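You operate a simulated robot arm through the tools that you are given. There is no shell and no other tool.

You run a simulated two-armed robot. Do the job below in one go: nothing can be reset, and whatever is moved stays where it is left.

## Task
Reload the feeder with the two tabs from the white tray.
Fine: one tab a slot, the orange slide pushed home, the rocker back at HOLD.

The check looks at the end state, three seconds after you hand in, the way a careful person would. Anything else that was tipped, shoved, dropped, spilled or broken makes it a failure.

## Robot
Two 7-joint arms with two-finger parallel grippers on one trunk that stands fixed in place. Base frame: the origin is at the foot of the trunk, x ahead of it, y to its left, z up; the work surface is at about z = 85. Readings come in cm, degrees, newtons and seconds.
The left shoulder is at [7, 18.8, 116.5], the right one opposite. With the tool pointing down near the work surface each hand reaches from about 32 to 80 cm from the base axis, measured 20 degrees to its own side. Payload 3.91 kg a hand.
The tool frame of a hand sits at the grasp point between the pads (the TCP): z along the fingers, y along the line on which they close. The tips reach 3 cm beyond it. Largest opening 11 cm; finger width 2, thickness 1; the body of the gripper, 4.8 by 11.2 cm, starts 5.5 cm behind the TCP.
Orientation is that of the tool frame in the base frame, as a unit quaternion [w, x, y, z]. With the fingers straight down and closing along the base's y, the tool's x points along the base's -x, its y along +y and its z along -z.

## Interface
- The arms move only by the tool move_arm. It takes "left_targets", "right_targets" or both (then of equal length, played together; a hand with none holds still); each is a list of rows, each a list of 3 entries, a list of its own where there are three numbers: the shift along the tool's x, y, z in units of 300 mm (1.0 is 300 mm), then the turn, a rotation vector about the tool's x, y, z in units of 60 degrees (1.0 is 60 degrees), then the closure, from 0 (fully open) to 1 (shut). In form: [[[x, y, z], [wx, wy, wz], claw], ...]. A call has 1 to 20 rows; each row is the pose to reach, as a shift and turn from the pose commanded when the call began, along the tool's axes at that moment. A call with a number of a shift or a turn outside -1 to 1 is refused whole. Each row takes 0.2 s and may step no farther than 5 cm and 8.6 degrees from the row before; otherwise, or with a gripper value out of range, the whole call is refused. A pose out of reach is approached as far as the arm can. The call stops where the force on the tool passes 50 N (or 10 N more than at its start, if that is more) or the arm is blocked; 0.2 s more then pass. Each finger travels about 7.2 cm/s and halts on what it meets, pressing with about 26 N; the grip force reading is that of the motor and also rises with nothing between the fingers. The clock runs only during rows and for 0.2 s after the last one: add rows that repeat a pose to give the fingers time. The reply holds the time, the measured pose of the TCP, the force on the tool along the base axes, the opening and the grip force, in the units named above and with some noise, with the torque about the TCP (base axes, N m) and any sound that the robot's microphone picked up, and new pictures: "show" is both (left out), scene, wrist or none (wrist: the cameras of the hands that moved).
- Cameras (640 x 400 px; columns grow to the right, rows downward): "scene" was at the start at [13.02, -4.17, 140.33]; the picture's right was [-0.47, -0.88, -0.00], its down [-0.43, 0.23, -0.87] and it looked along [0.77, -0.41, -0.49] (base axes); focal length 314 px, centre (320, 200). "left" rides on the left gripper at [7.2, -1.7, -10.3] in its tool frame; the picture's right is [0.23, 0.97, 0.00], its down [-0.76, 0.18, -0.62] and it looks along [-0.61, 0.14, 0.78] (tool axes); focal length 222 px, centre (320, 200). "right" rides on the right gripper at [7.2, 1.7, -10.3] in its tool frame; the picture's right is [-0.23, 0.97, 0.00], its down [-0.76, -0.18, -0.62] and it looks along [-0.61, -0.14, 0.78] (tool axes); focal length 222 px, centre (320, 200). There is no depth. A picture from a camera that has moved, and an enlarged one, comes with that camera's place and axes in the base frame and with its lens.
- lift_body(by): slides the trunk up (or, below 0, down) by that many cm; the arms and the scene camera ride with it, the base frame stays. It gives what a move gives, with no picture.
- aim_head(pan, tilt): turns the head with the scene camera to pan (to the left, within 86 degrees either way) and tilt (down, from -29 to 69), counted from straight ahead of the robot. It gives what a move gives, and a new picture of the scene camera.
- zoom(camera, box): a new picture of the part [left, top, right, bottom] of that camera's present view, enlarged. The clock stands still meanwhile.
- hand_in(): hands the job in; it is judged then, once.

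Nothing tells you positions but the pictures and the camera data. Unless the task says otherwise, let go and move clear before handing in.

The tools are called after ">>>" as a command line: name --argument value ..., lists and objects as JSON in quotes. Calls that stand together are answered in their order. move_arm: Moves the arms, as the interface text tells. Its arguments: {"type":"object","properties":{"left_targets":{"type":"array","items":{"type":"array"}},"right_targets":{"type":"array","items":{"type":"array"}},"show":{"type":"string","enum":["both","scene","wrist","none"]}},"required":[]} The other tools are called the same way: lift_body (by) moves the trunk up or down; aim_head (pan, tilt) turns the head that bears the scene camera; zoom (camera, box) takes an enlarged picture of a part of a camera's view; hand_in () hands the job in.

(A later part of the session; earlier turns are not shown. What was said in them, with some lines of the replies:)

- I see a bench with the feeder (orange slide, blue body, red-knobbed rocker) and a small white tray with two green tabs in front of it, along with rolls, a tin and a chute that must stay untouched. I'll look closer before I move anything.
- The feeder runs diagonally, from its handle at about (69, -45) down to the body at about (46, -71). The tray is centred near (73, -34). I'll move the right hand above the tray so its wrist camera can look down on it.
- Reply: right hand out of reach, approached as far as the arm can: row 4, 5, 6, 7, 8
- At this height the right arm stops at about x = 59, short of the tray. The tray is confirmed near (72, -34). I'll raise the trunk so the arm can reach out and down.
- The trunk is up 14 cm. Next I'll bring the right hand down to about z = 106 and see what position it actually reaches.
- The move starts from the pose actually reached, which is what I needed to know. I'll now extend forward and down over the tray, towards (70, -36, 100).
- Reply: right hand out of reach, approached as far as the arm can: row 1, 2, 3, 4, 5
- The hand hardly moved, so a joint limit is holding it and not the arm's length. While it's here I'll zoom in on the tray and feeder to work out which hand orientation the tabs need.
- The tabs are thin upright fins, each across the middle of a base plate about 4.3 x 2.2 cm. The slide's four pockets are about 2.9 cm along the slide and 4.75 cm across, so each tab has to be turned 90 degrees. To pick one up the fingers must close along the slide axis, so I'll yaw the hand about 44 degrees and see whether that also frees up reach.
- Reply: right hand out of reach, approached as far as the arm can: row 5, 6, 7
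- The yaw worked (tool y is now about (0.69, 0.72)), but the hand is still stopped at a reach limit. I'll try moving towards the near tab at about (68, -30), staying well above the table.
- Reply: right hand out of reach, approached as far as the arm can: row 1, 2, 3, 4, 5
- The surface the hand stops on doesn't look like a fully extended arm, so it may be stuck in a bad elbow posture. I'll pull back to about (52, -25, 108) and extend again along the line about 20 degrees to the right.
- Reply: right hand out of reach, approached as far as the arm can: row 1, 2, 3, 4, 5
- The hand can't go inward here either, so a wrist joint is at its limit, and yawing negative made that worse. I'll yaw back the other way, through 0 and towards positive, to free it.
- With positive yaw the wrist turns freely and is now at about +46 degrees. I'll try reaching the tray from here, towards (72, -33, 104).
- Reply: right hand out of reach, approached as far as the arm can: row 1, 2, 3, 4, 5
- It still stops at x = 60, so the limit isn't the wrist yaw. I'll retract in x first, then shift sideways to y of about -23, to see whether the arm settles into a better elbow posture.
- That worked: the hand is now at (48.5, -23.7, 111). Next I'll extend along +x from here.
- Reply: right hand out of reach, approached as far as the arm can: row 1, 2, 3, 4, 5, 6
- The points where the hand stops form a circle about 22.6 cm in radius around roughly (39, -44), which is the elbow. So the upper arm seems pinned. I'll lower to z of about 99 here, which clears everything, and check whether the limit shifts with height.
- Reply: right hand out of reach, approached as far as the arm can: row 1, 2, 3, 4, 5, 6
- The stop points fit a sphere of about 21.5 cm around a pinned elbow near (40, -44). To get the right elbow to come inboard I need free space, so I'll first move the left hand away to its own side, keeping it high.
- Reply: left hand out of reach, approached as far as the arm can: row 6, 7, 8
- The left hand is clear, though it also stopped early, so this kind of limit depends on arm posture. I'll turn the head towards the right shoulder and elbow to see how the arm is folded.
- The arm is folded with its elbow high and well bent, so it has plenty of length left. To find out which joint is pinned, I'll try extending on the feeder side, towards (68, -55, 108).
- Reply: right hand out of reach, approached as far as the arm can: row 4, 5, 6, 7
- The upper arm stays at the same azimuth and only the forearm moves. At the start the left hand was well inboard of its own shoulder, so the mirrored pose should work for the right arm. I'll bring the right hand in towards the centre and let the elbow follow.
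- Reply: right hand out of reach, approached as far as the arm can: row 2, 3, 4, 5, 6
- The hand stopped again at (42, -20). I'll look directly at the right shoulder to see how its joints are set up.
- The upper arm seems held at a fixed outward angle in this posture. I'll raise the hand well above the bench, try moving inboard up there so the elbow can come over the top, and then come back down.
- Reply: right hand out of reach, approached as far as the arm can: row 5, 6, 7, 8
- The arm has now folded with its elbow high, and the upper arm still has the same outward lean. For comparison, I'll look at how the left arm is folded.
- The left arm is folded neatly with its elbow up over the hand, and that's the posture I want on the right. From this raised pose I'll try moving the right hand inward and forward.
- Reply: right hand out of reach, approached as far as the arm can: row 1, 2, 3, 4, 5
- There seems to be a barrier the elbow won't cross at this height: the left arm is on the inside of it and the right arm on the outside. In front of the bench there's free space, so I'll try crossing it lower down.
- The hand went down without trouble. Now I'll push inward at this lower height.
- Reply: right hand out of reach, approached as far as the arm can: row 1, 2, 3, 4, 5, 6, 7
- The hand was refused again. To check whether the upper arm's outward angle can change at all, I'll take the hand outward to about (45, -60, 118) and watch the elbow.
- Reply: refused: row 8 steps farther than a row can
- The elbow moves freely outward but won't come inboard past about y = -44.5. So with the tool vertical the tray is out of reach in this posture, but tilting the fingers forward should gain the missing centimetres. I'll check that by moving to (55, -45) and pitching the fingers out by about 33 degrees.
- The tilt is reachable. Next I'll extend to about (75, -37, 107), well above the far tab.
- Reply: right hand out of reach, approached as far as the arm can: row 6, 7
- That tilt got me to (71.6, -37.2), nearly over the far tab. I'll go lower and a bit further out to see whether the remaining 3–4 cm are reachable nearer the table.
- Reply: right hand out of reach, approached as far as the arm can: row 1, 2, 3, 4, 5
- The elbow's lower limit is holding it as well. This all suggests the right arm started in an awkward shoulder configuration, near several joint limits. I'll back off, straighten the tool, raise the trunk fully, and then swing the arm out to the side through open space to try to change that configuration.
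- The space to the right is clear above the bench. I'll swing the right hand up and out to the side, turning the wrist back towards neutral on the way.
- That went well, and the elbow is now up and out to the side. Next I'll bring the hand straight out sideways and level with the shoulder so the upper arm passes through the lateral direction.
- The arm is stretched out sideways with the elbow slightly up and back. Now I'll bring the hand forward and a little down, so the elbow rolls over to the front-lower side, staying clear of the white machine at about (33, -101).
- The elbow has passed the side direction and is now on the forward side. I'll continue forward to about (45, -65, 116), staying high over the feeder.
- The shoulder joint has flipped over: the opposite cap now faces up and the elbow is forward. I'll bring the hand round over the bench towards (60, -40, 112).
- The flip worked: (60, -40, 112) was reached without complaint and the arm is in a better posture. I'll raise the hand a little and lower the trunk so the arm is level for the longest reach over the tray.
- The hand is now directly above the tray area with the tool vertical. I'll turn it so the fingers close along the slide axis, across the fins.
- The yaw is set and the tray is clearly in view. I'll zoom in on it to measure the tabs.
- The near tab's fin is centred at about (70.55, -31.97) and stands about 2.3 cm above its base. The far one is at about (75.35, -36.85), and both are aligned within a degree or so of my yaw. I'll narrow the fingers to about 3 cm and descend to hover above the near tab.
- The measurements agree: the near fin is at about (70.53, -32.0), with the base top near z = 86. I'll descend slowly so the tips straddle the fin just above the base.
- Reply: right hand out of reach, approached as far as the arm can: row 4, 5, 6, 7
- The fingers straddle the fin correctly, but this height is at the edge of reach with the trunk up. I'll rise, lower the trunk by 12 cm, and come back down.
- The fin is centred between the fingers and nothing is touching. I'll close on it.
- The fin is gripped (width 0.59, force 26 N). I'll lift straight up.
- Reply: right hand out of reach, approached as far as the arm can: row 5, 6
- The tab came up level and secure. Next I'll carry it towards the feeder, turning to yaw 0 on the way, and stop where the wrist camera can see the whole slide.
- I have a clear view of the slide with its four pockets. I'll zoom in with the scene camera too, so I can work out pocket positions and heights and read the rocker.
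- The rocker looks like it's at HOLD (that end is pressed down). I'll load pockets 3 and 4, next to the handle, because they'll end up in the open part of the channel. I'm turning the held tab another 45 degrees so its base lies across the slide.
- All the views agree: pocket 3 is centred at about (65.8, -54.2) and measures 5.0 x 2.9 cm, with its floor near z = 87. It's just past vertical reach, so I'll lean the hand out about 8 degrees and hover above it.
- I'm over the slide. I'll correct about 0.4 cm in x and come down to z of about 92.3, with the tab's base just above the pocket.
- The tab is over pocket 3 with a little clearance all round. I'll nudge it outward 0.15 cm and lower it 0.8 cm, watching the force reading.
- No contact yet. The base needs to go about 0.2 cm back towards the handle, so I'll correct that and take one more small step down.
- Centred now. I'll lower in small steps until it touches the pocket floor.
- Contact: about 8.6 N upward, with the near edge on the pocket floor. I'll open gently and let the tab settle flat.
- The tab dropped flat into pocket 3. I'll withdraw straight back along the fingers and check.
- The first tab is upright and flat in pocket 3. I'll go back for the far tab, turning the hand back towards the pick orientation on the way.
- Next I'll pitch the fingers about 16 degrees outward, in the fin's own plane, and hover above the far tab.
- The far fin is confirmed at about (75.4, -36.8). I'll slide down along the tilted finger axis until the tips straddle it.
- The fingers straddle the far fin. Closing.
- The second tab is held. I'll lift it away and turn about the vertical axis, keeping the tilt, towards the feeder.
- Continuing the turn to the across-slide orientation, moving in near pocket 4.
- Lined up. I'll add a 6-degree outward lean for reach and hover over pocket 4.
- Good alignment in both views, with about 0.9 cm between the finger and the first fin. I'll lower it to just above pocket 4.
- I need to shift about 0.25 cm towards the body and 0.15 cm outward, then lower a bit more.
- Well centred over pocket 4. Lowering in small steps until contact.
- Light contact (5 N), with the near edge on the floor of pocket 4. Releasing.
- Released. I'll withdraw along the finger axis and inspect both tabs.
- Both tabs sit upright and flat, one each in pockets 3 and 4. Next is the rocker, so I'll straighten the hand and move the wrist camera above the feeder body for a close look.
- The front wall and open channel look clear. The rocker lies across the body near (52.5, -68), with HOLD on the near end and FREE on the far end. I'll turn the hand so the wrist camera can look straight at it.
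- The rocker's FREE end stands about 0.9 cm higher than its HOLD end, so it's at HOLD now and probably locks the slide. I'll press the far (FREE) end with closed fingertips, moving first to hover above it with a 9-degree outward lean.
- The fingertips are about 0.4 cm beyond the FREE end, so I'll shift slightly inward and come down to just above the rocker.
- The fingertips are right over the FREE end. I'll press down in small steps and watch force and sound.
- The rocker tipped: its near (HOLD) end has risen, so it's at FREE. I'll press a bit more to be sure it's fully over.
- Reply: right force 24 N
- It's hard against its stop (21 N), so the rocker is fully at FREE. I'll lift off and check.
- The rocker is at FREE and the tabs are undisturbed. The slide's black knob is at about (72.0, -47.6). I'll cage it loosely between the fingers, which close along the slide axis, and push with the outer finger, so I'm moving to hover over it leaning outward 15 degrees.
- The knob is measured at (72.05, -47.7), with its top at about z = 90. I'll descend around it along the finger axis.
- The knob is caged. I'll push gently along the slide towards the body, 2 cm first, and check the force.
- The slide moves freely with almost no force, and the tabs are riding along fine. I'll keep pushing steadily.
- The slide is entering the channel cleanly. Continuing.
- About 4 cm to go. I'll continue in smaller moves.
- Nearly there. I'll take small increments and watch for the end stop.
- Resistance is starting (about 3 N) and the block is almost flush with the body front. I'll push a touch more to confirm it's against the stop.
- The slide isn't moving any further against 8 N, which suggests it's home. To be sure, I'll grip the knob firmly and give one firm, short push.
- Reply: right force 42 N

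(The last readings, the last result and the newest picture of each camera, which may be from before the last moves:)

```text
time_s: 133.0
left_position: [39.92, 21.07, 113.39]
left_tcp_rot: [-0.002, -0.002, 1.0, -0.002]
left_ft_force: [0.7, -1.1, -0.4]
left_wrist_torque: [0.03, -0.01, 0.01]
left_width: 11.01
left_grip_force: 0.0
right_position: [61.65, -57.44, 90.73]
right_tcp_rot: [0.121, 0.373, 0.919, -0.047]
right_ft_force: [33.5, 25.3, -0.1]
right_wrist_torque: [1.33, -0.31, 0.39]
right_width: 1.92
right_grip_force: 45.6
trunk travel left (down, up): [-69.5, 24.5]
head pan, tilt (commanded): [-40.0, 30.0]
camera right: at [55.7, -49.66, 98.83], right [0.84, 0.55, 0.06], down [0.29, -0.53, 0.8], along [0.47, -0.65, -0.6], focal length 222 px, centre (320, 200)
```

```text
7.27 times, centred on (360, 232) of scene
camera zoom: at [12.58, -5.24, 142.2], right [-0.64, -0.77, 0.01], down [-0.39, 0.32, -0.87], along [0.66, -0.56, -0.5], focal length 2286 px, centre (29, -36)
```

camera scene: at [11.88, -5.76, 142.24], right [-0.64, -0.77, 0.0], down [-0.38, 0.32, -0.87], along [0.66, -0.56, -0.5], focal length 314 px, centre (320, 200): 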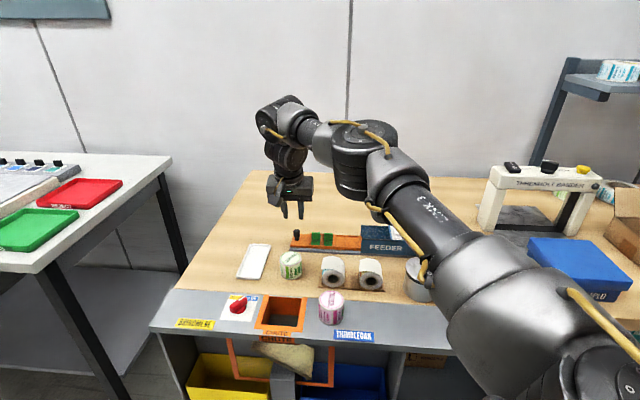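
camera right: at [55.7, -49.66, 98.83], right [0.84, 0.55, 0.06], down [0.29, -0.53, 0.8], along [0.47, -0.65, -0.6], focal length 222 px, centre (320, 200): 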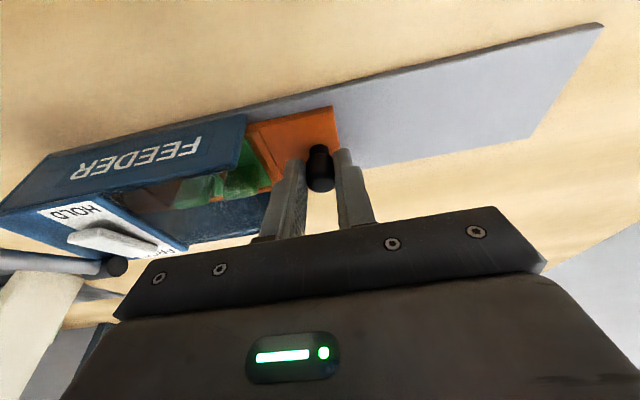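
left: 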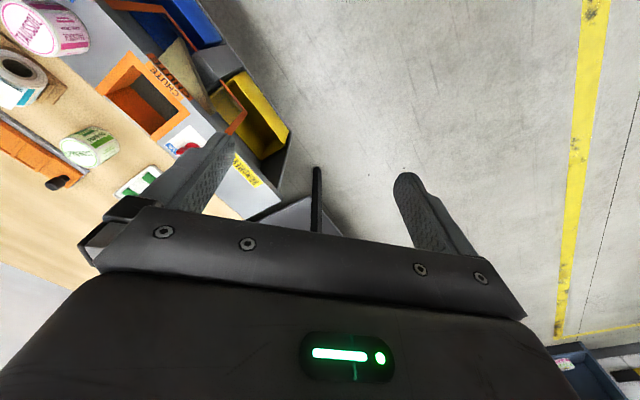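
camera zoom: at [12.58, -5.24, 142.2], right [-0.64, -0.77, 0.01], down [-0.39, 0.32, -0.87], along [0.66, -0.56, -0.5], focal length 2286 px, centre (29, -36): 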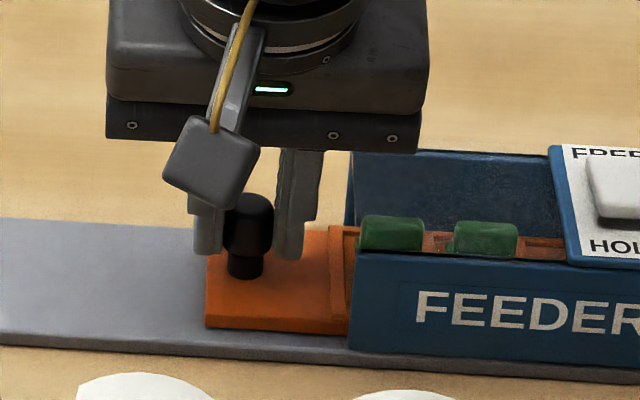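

The slide stayed put against about 40 N, so it's hard against its home stop. I'll relax the push, open the fingers and lift away from the knob.

>>> move_arm --right_targets '[[[0, 0.012, 0], [0, 0, 0], 0.95], [[0, 0.016, 0], [0, 0, 0], 0.85], [[0, 0.016, 0], [0, 0, 0], 0.73], [[0, 0.016, 0], [0, 0, 0], 0.73]]' --show "wrist"

>>> zoom --camera "right" --box '[230, 80, 410, 210]'

>>> zoom --camera "scene" --box '[320, 205, 400, 260]'

```text
time_s: 134.0
left_position: [39.57, 20.86, 113.53]
left_tcp_rot: [0.0, -0.001, 1.0, -0.001]
left_ft_force: [0.0, -0.2, 0.4]
left_wrist_torque: [0.01, -0.01, -0.02]
left_width: 11.03
left_grip_force: 0.0
right_position: [61.08, -57.88, 90.53]
right_tcp_rot: [0.118, 0.376, 0.918, -0.051]
right_ft_force: [10.7, 4.7, 2.7]
right_wrist_torque: [0.12, -0.27, 0.05]
right_width: 3.49
right_grip_force: 4.6
trunk travel left (down, up): [-69.5, 24.5]
head pan, tilt (commanded): [-40.0, 30.0]
camera right: at [55.31, -49.99, 98.69], right [0.84, 0.54, 0.05], down [0.29, -0.53, 0.8], along [0.46, -0.65, -0.6], focal length 222 px, centre (320, 200)
```

right: 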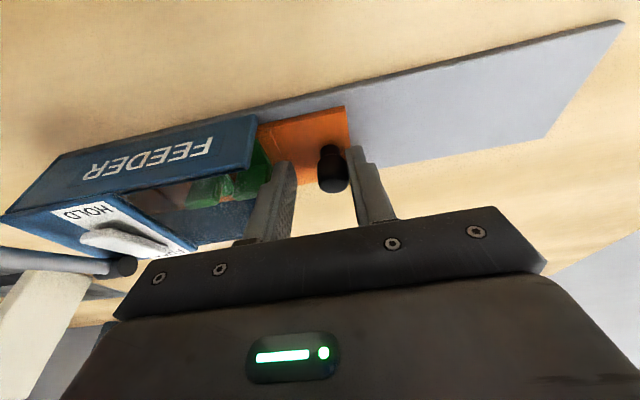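

```text
3.08 times, centred on (320, 145) of right
camera zoom: at [55.31, -49.99, 98.69], right [0.84, 0.54, 0.05], down [0.29, -0.53, 0.8], along [0.46, -0.65, -0.6], focal length 684 px, centre (320, 369)
```

zoom: 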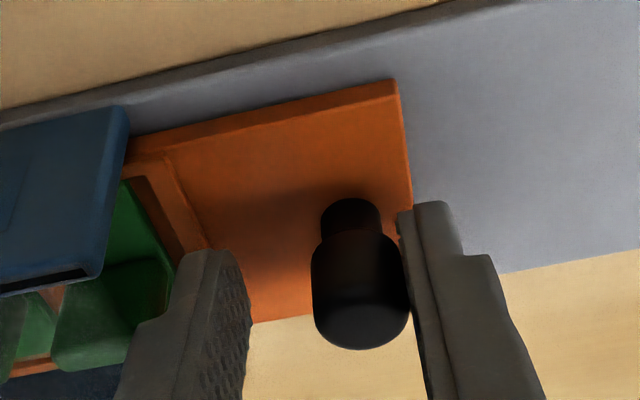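

```text
7.27 times, centred on (360, 232) of scene
camera zoom: at [12.05, -5.58, 142.22], right [-0.64, -0.77, 0.0], down [-0.38, 0.32, -0.87], along [0.66, -0.56, -0.5], focal length 2286 px, centre (29, -36)
```

zoom: 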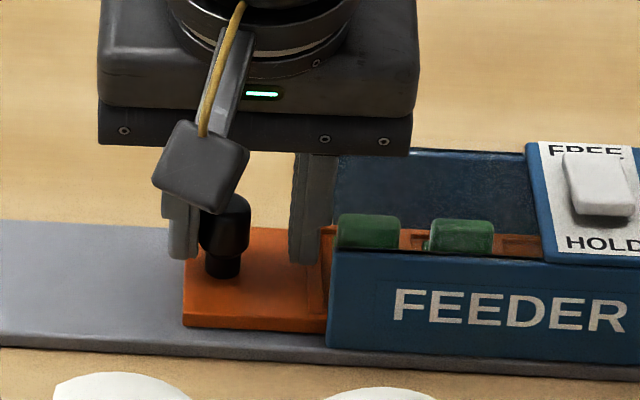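

>>> move_arm --right_targets '[[[0, 0.01, 0], [0, 0, 0], 0.73], [[0, 0.02, 0], [0, 0, 0], 0.73], [[0, 0.025, 0], [0, 0, 0], 0.73], [[0, 0.025, 0], [0, 0, 0], 0.73]]' --show "none"

>>> zoom --camera "right" --box '[230, 80, 410, 210]'

>>> zoom --camera "scene" --box '[320, 205, 400, 260]'

```text
time_s: 135.0
left_position: [39.51, 20.78, 113.65]
left_tcp_rot: [0.001, -0.002, 1.0, -0.001]
left_ft_force: [0.8, -0.7, -0.6]
left_wrist_torque: [0.0, -0.03, 0.0]
left_width: 10.99
left_grip_force: 0.1
right_position: [61.62, -57.28, 90.79]
right_tcp_rot: [0.119, 0.376, 0.918, -0.049]
right_ft_force: [0.6, -0.8, 0.8]
right_wrist_torque: [0.01, 0.04, -0.05]
right_width: 2.97
right_grip_force: 0.0
trunk travel left (down, up): [-69.5, 24.5]
head pan, tilt (commanded): [-40.0, 30.0]
```

```text
3.08 times, centred on (320, 145) of right
camera zoom: at [55.87, -49.49, 98.83], right [0.84, 0.54, 0.06], down [0.29, -0.53, 0.8], along [0.46, -0.65, -0.6], focal length 684 px, centre (320, 369)
```

zoom: 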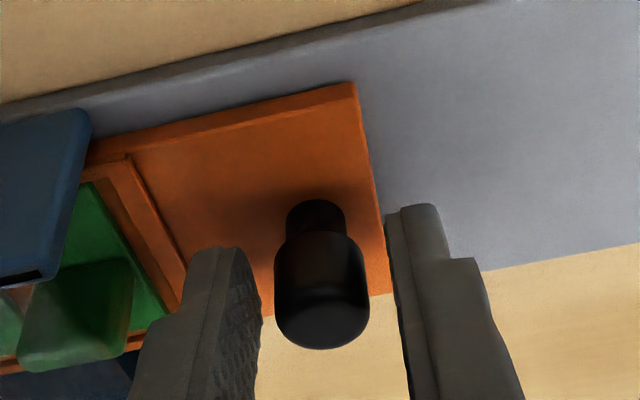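

```text
7.27 times, centred on (360, 232) of scene
camera zoom: at [11.93, -5.73, 142.23], right [-0.64, -0.77, 0.0], down [-0.38, 0.32, -0.87], along [0.66, -0.56, -0.5], focal length 2286 px, centre (29, -36)
```

zoom: 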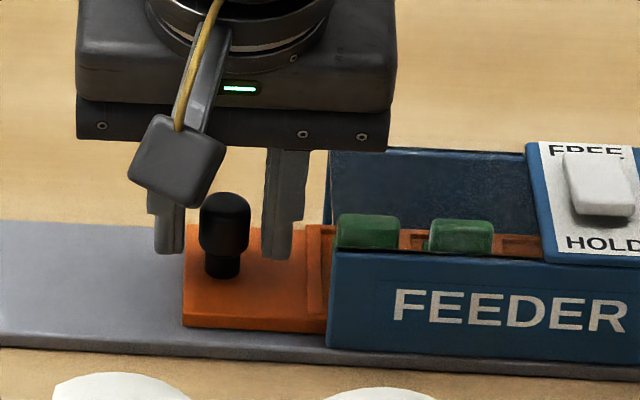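

The knob is free between the fingers with no force. I'll withdraw upward along the fingers.

>>> move_arm --right_targets '[[[0, 0, -0.03], [0, 0, 0], 0.73], [[0, 0, -0.1], [0, 0, 0], 0.73], [[0, 0, -0.2], [0, 0, 0], 0.73], [[0, 0, -0.3], [0, 0.06, 0], 0.85], [[0, 0, -0.4], [0, 0.15, 0], 1.0], [[0.05, 0, -0.45], [0, 0.25, 0], 1.0], [[0.05, 0, -0.45], [0, 0.25, 0], 1.0]]' --show "both"

>>> zoom --camera "scene" --box '[310, 200, 430, 265]'

>>> zoom --camera "right" --box '[100, 20, 340, 180]'

```text
time_s: 136.6
left_position: [39.53, 20.75, 113.69]
left_tcp_rot: [0.002, -0.002, 1.0, -0.001]
left_ft_force: [0.4, 0.5, -0.1]
left_wrist_torque: [0.02, -0.01, 0.02]
left_width: 11.02
left_grip_force: 0.0
right_position: [58.05, -53.78, 103.57]
right_tcp_rot: [-0.001, 0.379, 0.926, 0.001]
right_ft_force: [0.5, -0.4, -0.3]
right_wrist_torque: [-0.02, 0.01, 0.03]
right_width: 0.01
right_grip_force: 26.0
trunk travel left (down, up): [-69.5, 24.5]
head pan, tilt (commanded): [-40.0, 30.0]
camera scene: at [11.95, -5.77, 142.23], right [-0.64, -0.77, 0.0], down [-0.38, 0.32, -0.87], along [0.66, -0.56, -0.5], focal length 314 px, centre (320, 200)
camera right: at [54.09, -47.67, 113.88], right [0.84, 0.54, 0.0], down [0.42, -0.66, 0.62], along [0.33, -0.52, -0.78], focal length 222 px, centre (320, 200)
```

scene: 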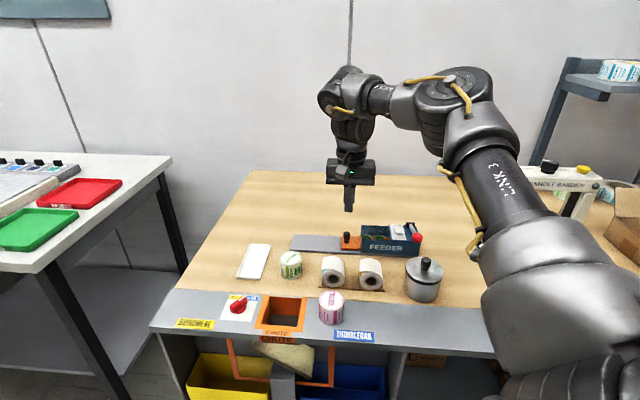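
right: 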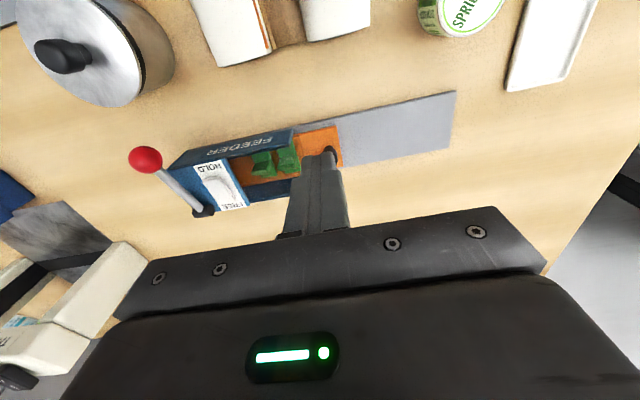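

```text
5.33 times, centred on (370, 232) of scene
camera zoom: at [11.95, -5.77, 142.23], right [-0.64, -0.77, 0.0], down [-0.38, 0.32, -0.87], along [0.66, -0.56, -0.5], focal length 1676 px, centre (53, 27)
```

zoom: 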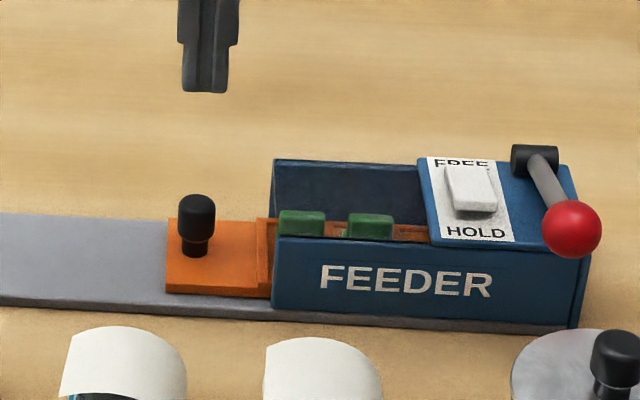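

```text
2.50 times, centred on (220, 100) of right
camera zoom: at [54.09, -47.67, 113.88], right [0.84, 0.54, 0.0], down [0.42, -0.66, 0.62], along [0.33, -0.52, -0.78], focal length 555 px, centre (570, 450)
```

zoom: 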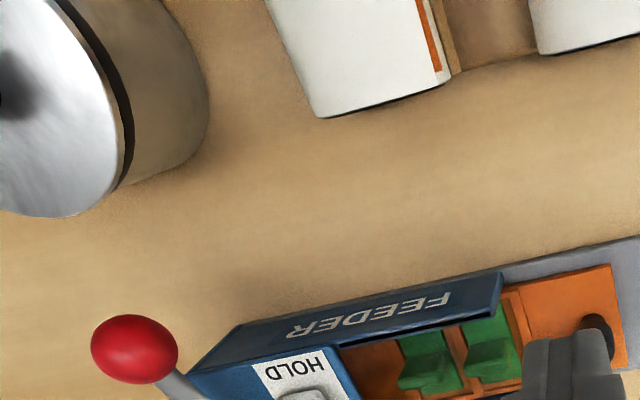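

The slide stays home with both tabs inside. Last, the HOLD end of the rocker (near end, now raised): I'm moving to hover above it with closed fingertips, well above the lever knob.

>>> move_arm --right_targets '[[[-0.028, -0.095, 0.0], [0, -0.02, 0], 1.0], [[-0.056, -0.19, 0.0], [0, -0.05, 0], 1.0], [[-0.083, -0.286, 0.03], [0, -0.08, 0], 1.0], [[-0.111, -0.381, 0.08], [0, -0.1, 0], 1.0], [[-0.139, -0.476, 0.12], [0, -0.1, 0], 1.0], [[-0.139, -0.476, 0.153], [0, -0.1, 0], 1.0], [[-0.139, -0.476, 0.153], [0, -0.1, 0], 1.0]]' --show "wrist"

>>> zoom --camera "right" --box '[230, 60, 410, 200]'

>>> zoom --camera "scene" --box '[375, 200, 435, 250]'

```text
time_s: 138.2
left_position: [39.6, 20.84, 113.77]
left_tcp_rot: [0.001, -0.002, 1.0, -0.001]
left_ft_force: [-0.3, 0.1, -0.2]
left_wrist_torque: [0.01, 0.02, 0.03]
left_width: 10.99
left_grip_force: 0.0
right_position: [51.04, -66.94, 98.76]
right_tcp_rot: [0.046, 0.378, 0.924, -0.019]
right_ft_force: [0.0, -0.1, 0.2]
right_wrist_torque: [-0.02, 0.01, -0.01]
right_width: 0.0
right_grip_force: 26.2
trunk travel left (down, up): [-69.5, 24.5]
head pan, tilt (commanded): [-40.0, 30.0]
camera right: at [46.13, -60.09, 108.3], right [0.84, 0.54, 0.02], down [0.37, -0.61, 0.7], along [0.39, -0.58, -0.72], focal length 222 px, centre (320, 200)
```

right: 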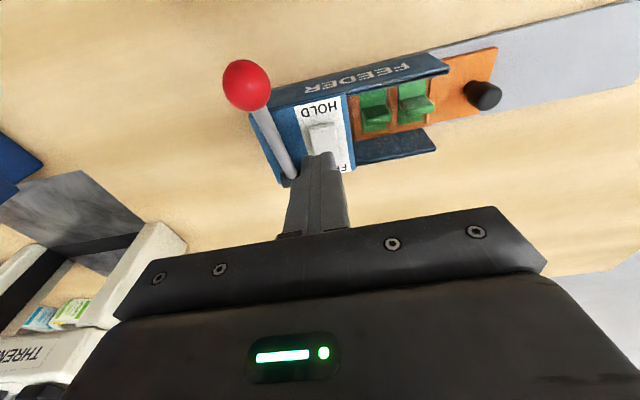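

```text
2.86 times, centred on (320, 130) of right
camera zoom: at [46.13, -60.09, 108.3], right [0.84, 0.54, 0.02], down [0.37, -0.61, 0.7], along [0.39, -0.58, -0.72], focal length 635 px, centre (320, 400)
```

zoom: 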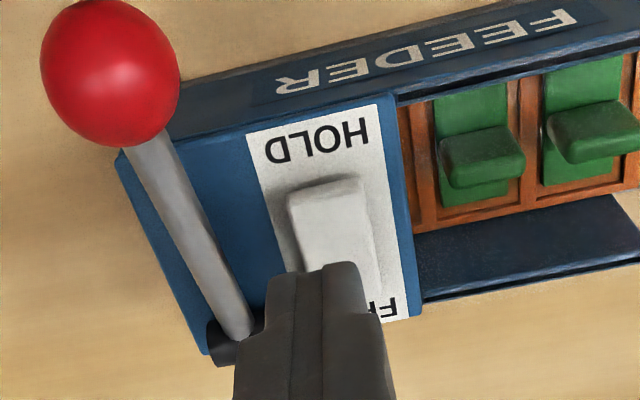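

```text
8.00 times, centred on (405, 225) of scene
camera zoom: at [11.92, -5.71, 142.23], right [-0.64, -0.77, 0.0], down [-0.38, 0.32, -0.87], along [0.66, -0.56, -0.5], focal length 2514 px, centre (-360, 0)
```

zoom: 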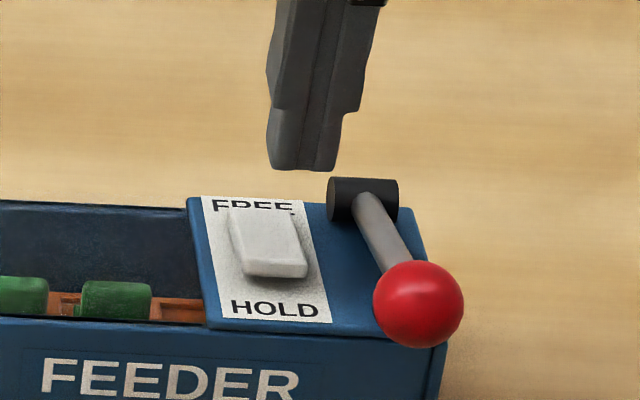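

The fingertips are lined up over the HOLD end. I'll lower to just above it, then press.

>>> move_arm --right_targets '[[[0.004, 0, 0.04], [0, 0, 0], 1.0], [[0.008, 0, 0.08], [0, 0, 0], 1.0], [[0.0105, 0, 0.105], [0, 0, 0], 1.0], [[0.0105, 0, 0.105], [0, 0, 0], 1.0]]' --show "none"

>>> zoom --camera "scene" --box '[380, 205, 430, 245]'

>>> zoom --camera "right" --box '[240, 70, 400, 190]'

```text
time_s: 139.2
left_position: [39.47, 20.81, 113.72]
left_tcp_rot: [0.001, -0.001, 1.0, 0.0]
left_ft_force: [0.1, -0.3, -0.2]
left_wrist_torque: [0.01, 0.02, 0.02]
left_width: 11.01
left_grip_force: 0.1
right_position: [50.98, -66.81, 95.53]
right_tcp_rot: [0.047, 0.378, 0.924, -0.019]
right_ft_force: [0.0, -0.3, -0.1]
right_wrist_torque: [0.02, 0.01, 0.0]
right_width: 0.0
right_grip_force: 25.9
trunk travel left (down, up): [-69.5, 24.5]
head pan, tilt (commanded): [-40.0, 30.0]
```

```text
10.00 times, centred on (405, 225) of scene
camera zoom: at [11.93, -5.71, 142.23], right [-0.64, -0.77, 0.0], down [-0.38, 0.32, -0.87], along [0.66, -0.56, -0.5], focal length 3143 px, centre (-530, -50)
```

zoom: 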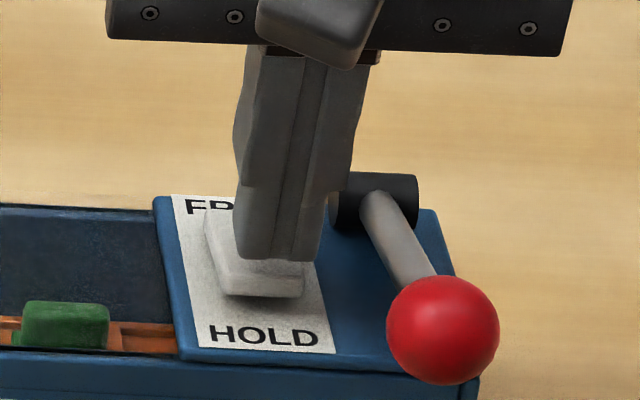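

```text
3.33 times, centred on (320, 130) of right
camera zoom: at [46.25, -60.02, 105.16], right [0.84, 0.54, 0.02], down [0.37, -0.61, 0.7], along [0.39, -0.58, -0.72], focal length 740 px, centre (320, 433)
```

zoom: 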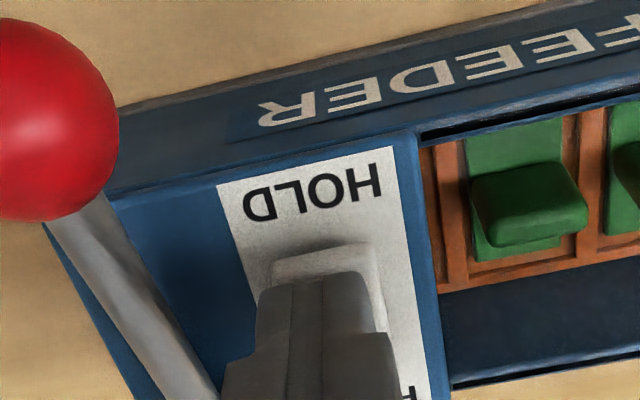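

Slight shift to centre on it, then press down in small steps.

>>> move_arm --right_targets '[[[0, 0.0067, 0], [0, 0, 0], 1.0], [[0.001, 0.0067, 0.01], [0, 0, 0], 1.0], [[0.002, 0.0067, 0.02], [0, 0, 0], 1.0], [[0.002, 0.0067, 0.02], [0, 0, 0], 1.0]]' --show "none"

>>> zoom --camera "scene" --box '[380, 205, 430, 245]'

```text
time_s: 140.2
left_position: [39.47, 20.69, 113.61]
left_tcp_rot: [0.0, -0.001, 1.0, 0.0]
left_ft_force: [-0.1, -0.8, -0.3]
left_wrist_torque: [-0.03, 0.02, -0.01]
left_width: 11.0
left_grip_force: 0.1
right_position: [51.24, -66.79, 94.96]
right_tcp_rot: [0.047, 0.378, 0.924, -0.019]
right_ft_force: [-0.7, 0.1, 0.1]
right_wrist_torque: [-0.01, -0.02, -0.01]
right_width: 0.0
right_grip_force: 26.2
trunk travel left (down, up): [-69.5, 24.5]
head pan, tilt (commanded): [-40.0, 30.0]
```

```text
10.00 times, centred on (405, 225) of scene
camera zoom: at [11.96, -5.72, 142.23], right [-0.64, -0.77, 0.0], down [-0.38, 0.32, -0.87], along [0.66, -0.56, -0.5], focal length 3143 px, centre (-530, -50)
```

zoom: 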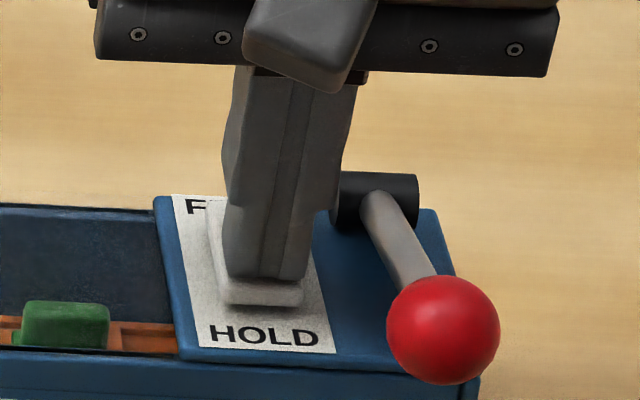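

>>> move_arm --right_targets '[[[0.0006, 0, 0.006], [0, 0, 0], 1.0], [[0.0011, 0, 0.011], [0, 0, 0], 1.0], [[0.0011, 0, 0.011], [0, 0, 0], 1.0]]' --show "none"

>>> zoom --camera "scene" --box '[380, 205, 430, 245]'

```text
time_s: 141.0
left_position: [39.56, 20.87, 113.66]
left_tcp_rot: [0.001, -0.002, 1.0, 0.0]
left_ft_force: [0.0, -0.3, 0.3]
left_wrist_torque: [0.01, 0.03, 0.01]
left_width: 11.01
left_grip_force: 0.0
right_position: [51.28, -66.78, 94.73]
right_tcp_rot: [0.047, 0.378, 0.924, -0.019]
right_ft_force: [0.6, -0.7, 2.8]
right_wrist_torque: [-0.06, 0.0, 0.0]
right_width: 0.0
right_grip_force: 26.2
trunk travel left (down, up): [-69.5, 24.5]
head pan, tilt (commanded): [-40.0, 30.0]
```

```text
10.00 times, centred on (405, 225) of scene
camera zoom: at [11.91, -5.69, 142.24], right [-0.64, -0.77, 0.0], down [-0.38, 0.32, -0.87], along [0.66, -0.56, -0.5], focal length 3143 px, centre (-530, -50)
```

zoom: 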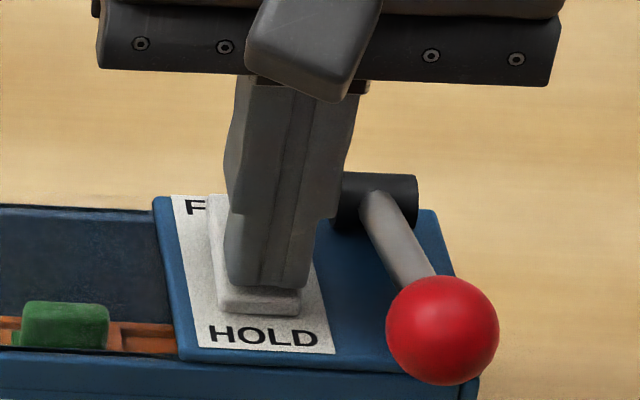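

The rocker has tipped back to HOLD (the near end is down and FREE is hidden again). One more slight press to seat it.

>>> move_arm --right_targets '[[[0.0003, 0, 0.003], [0, 0, 0], 1.0], [[0.0006, 0, 0.006], [0, 0, 0], 1.0], [[0.0006, 0, 0.006], [0, 0, 0], 1.0]]' --show "none"

>>> move_arm --right_targets '[[[0, 0, -0.02], [0, 0, 0], 1.0], [[0, 0, -0.1], [0, 0, 0], 1.0], [[0, 0, -0.2], [0, 0, 0], 1.0], [[0, 0, -0.32], [0, 0.05, 0], 1.0], [[0.05, 0.05, -0.42], [0, 0.1, 0], 1.0], [[0.1, 0.1, -0.5], [0, 0.1, 0], 1.0], [[0.1, 0.1, -0.5], [0, 0.1, 0], 1.0]]' --show "both"

>>> zoom --camera "scene" --box '[375, 210, 435, 255]'

>>> zoom --camera "right" --box '[220, 40, 480, 200]'

```text
time_s: 141.8
left_position: [39.39, 20.91, 113.78]
left_tcp_rot: [0.002, -0.001, 1.0, 0.001]
left_ft_force: [0.2, 0.1, -1.0]
left_wrist_torque: [0.02, -0.03, -0.04]
left_width: 11.02
left_grip_force: 0.1
right_position: [51.16, -66.67, 94.72]
right_tcp_rot: [0.048, 0.378, 0.924, -0.019]
right_ft_force: [-2.7, -4.9, 13.7]
right_wrist_torque: [-0.26, -0.02, -0.05]
right_width: 0.0
right_grip_force: 26.2
trunk travel left (down, up): [-69.5, 24.5]
head pan, tilt (commanded): [-40.0, 30.0]
```

```text
time_s: 143.4
left_position: [39.56, 20.68, 113.56]
left_tcp_rot: [0.001, -0.001, 1.0, 0.0]
left_ft_force: [-0.1, 0.3, 0.7]
left_wrist_torque: [0.0, 0.0, 0.01]
left_width: 10.99
left_grip_force: 0.1
right_position: [50.42, -61.19, 107.94]
right_tcp_rot: [0.0, 0.379, 0.925, 0.001]
right_ft_force: [0.8, -0.1, -0.4]
right_wrist_torque: [0.0, -0.01, 0.02]
right_width: 0.0
right_grip_force: 26.4
right hand out of reach, approached as far as the arm can: row 6, 7
trunk travel left (down, up): [-69.5, 24.5]
head pan, tilt (commanded): [-40.0, 30.0]
camera scene: at [11.99, -5.77, 142.22], right [-0.64, -0.77, 0.0], down [-0.38, 0.32, -0.87], along [0.66, -0.56, -0.5], focal length 314 px, centre (320, 200)
camera right: at [46.43, -55.14, 118.36], right [0.84, 0.54, 0.0], down [0.42, -0.66, 0.62], along [0.33, -0.52, -0.78], focal length 222 px, centre (320, 200)
```

scene: 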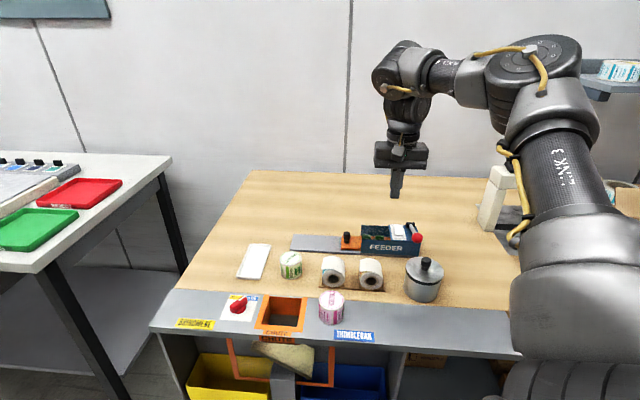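
right: 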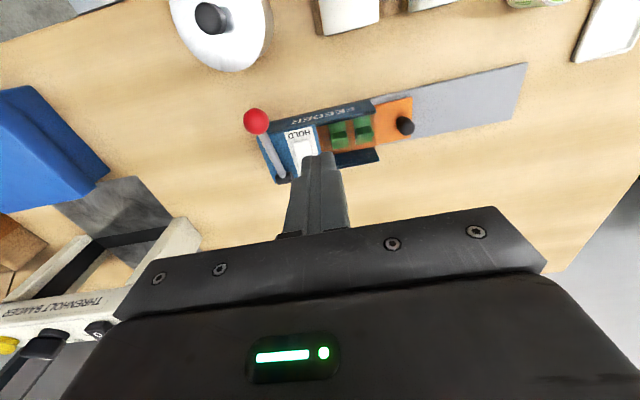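

```text
8.89 times, centred on (405, 232) of scene
camera zoom: at [11.99, -5.77, 142.22], right [-0.64, -0.77, 0.0], down [-0.38, 0.32, -0.87], along [0.66, -0.56, -0.5], focal length 2794 px, centre (-436, -89)
```

zoom: 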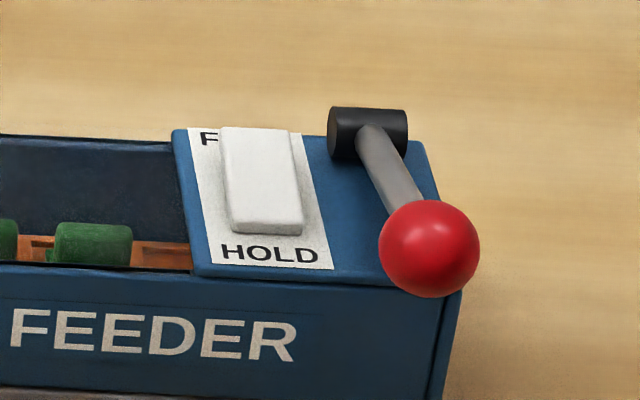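

```text
2.46 times, centred on (350, 120) of right
camera zoom: at [46.43, -55.14, 118.36], right [0.84, 0.54, 0.0], down [0.42, -0.66, 0.62], along [0.33, -0.52, -0.78], focal length 547 px, centre (246, 397)
```

zoom: 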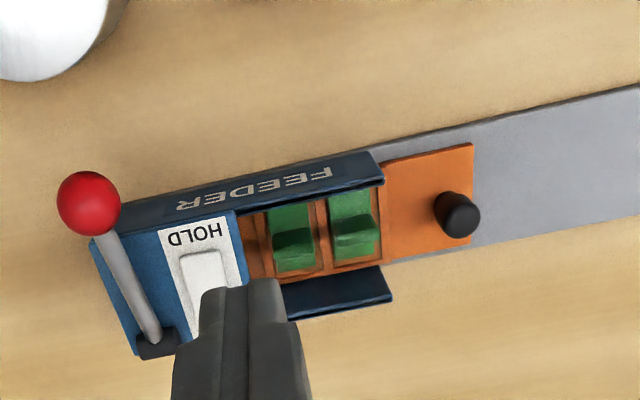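

The rocker is back at HOLD (same look as at the start), the lever is untouched, the slide is home and both tabs are in their pockets. I'll move the right hand clear and make a final check.

>>> move_arm --right_targets '[[[0.106, 0.047, 0], [0, 0, 0], 0.9], [[0.212, 0.094, 0], [0, 0, 0], 0.8], [[0.318, 0.141, -0.02], [0, 0, 0], 0.6], [[0.424, 0.188, -0.04], [0, 0, 0], 0.5], [[0.53, 0.235, -0.06], [0, 0, 0], 0.5], [[0.53, 0.235, -0.06], [0, 0, 0], 0.5]]' --show "both"

>>> zoom --camera "scene" --box '[320, 205, 430, 265]'

>>> zoom --camera "scene" --box '[180, 210, 460, 350]'

```text
time_s: 144.8
left_position: [39.56, 20.79, 113.61]
left_tcp_rot: [0.001, -0.002, 1.0, -0.001]
left_ft_force: [0.5, 0.1, 0.5]
left_wrist_torque: [0.03, -0.03, -0.02]
left_width: 10.98
left_grip_force: 0.2
right_position: [45.1, -48.54, 109.16]
right_tcp_rot: [-0.001, 0.379, 0.926, 0.001]
right_ft_force: [0.5, -0.5, -0.3]
right_wrist_torque: [0.01, 0.04, -0.04]
right_width: 5.49
right_grip_force: 0.1
right hand out of reach, approached as far as the arm can: row 5, 6
trunk travel left (down, up): [-69.5, 24.5]
head pan, tilt (commanded): [-40.0, 30.0]
camera scene: at [11.93, -5.72, 142.23], right [-0.64, -0.77, 0.0], down [-0.38, 0.32, -0.87], along [0.66, -0.56, -0.5], focal length 314 px, centre (320, 200)
camera right: at [41.14, -42.39, 119.53], right [0.84, 0.54, 0.0], down [0.42, -0.66, 0.62], along [0.33, -0.52, -0.78], focal length 222 px, centre (320, 200)
```

scene: 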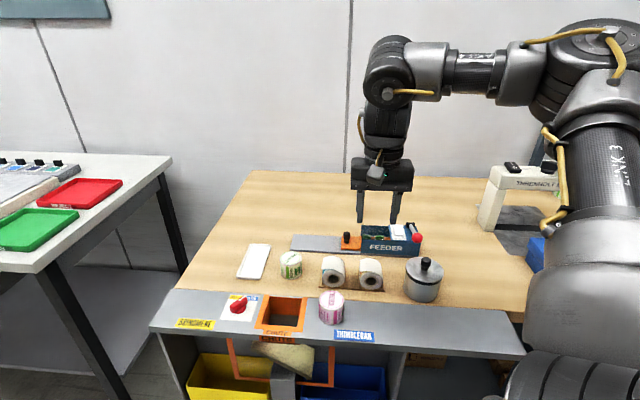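
right: 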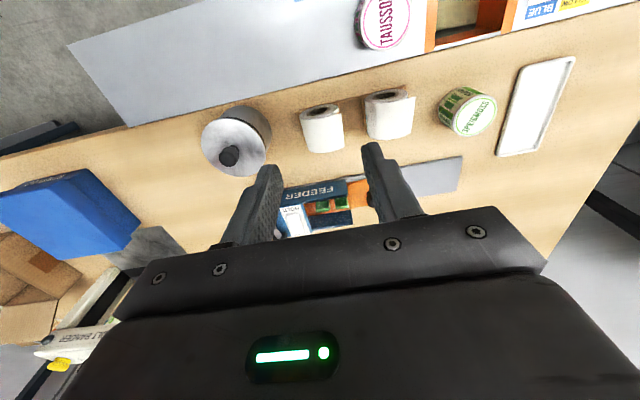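

```text
5.82 times, centred on (375, 235) of scene
camera zoom: at [11.93, -5.72, 142.23], right [-0.64, -0.77, 0.0], down [-0.38, 0.32, -0.87], along [0.66, -0.56, -0.5], focal length 1829 px, centre (0, -4)
```

zoom: 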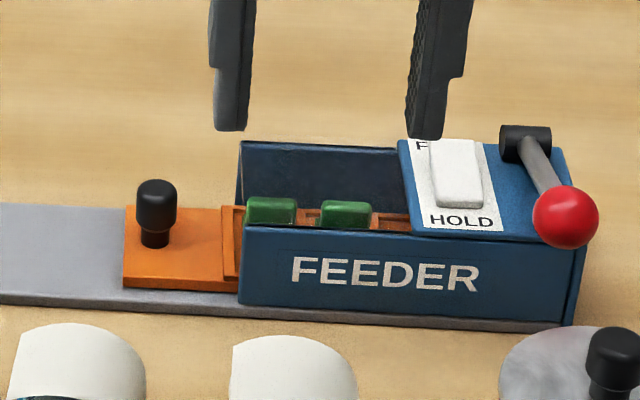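

```text
2.29 times, centred on (320, 280) of scene
camera zoom: at [11.93, -5.72, 142.23], right [-0.64, -0.77, 0.0], down [-0.38, 0.32, -0.87], along [0.66, -0.56, -0.5], focal length 718 px, centre (320, 17)
```

zoom: 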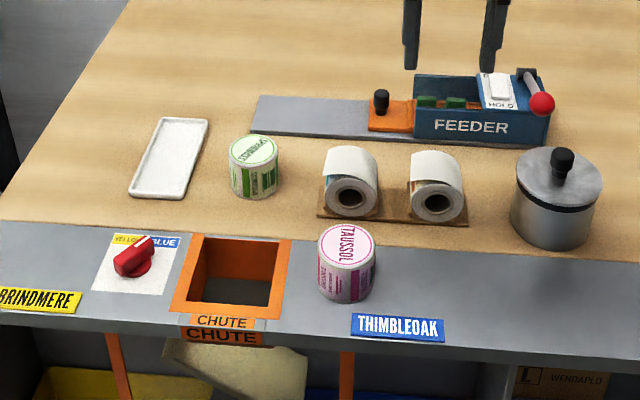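

I've loaded both tabs, one each in pockets 3 and 4. The slide is against its home stop, the rocker is at HOLD and the lever is where it was. The tray is empty, nothing else was disturbed, and both hands are clear, so I'm handing in.

>>> hand_in

```text
The job is handed in.
```

The feeder is reloaded and handed in. I have no verdict from the check yet.

- **Tabs:** both from the white tray are upright and flat, one each in the two slots nearest the handle.
- **Slide:** it's pushed all the way in. It didn't move further under a firm push of about 40 N, and it stayed there when I let go.
- **Rocker:** I tipped it to FREE to let the slide move, then pressed it back to HOLD. It looks the same as it did at the start.
- **Everything else:** the tray, rolls, pot, chute switch and red lever looked undisturbed in the last pictures. Both hands are empty and clear of the feeder.

The right arm started in a posture that couldn't reach the tray. I had to swing it out over the right side of the bench to free it, which is why the job took about 145 seconds.
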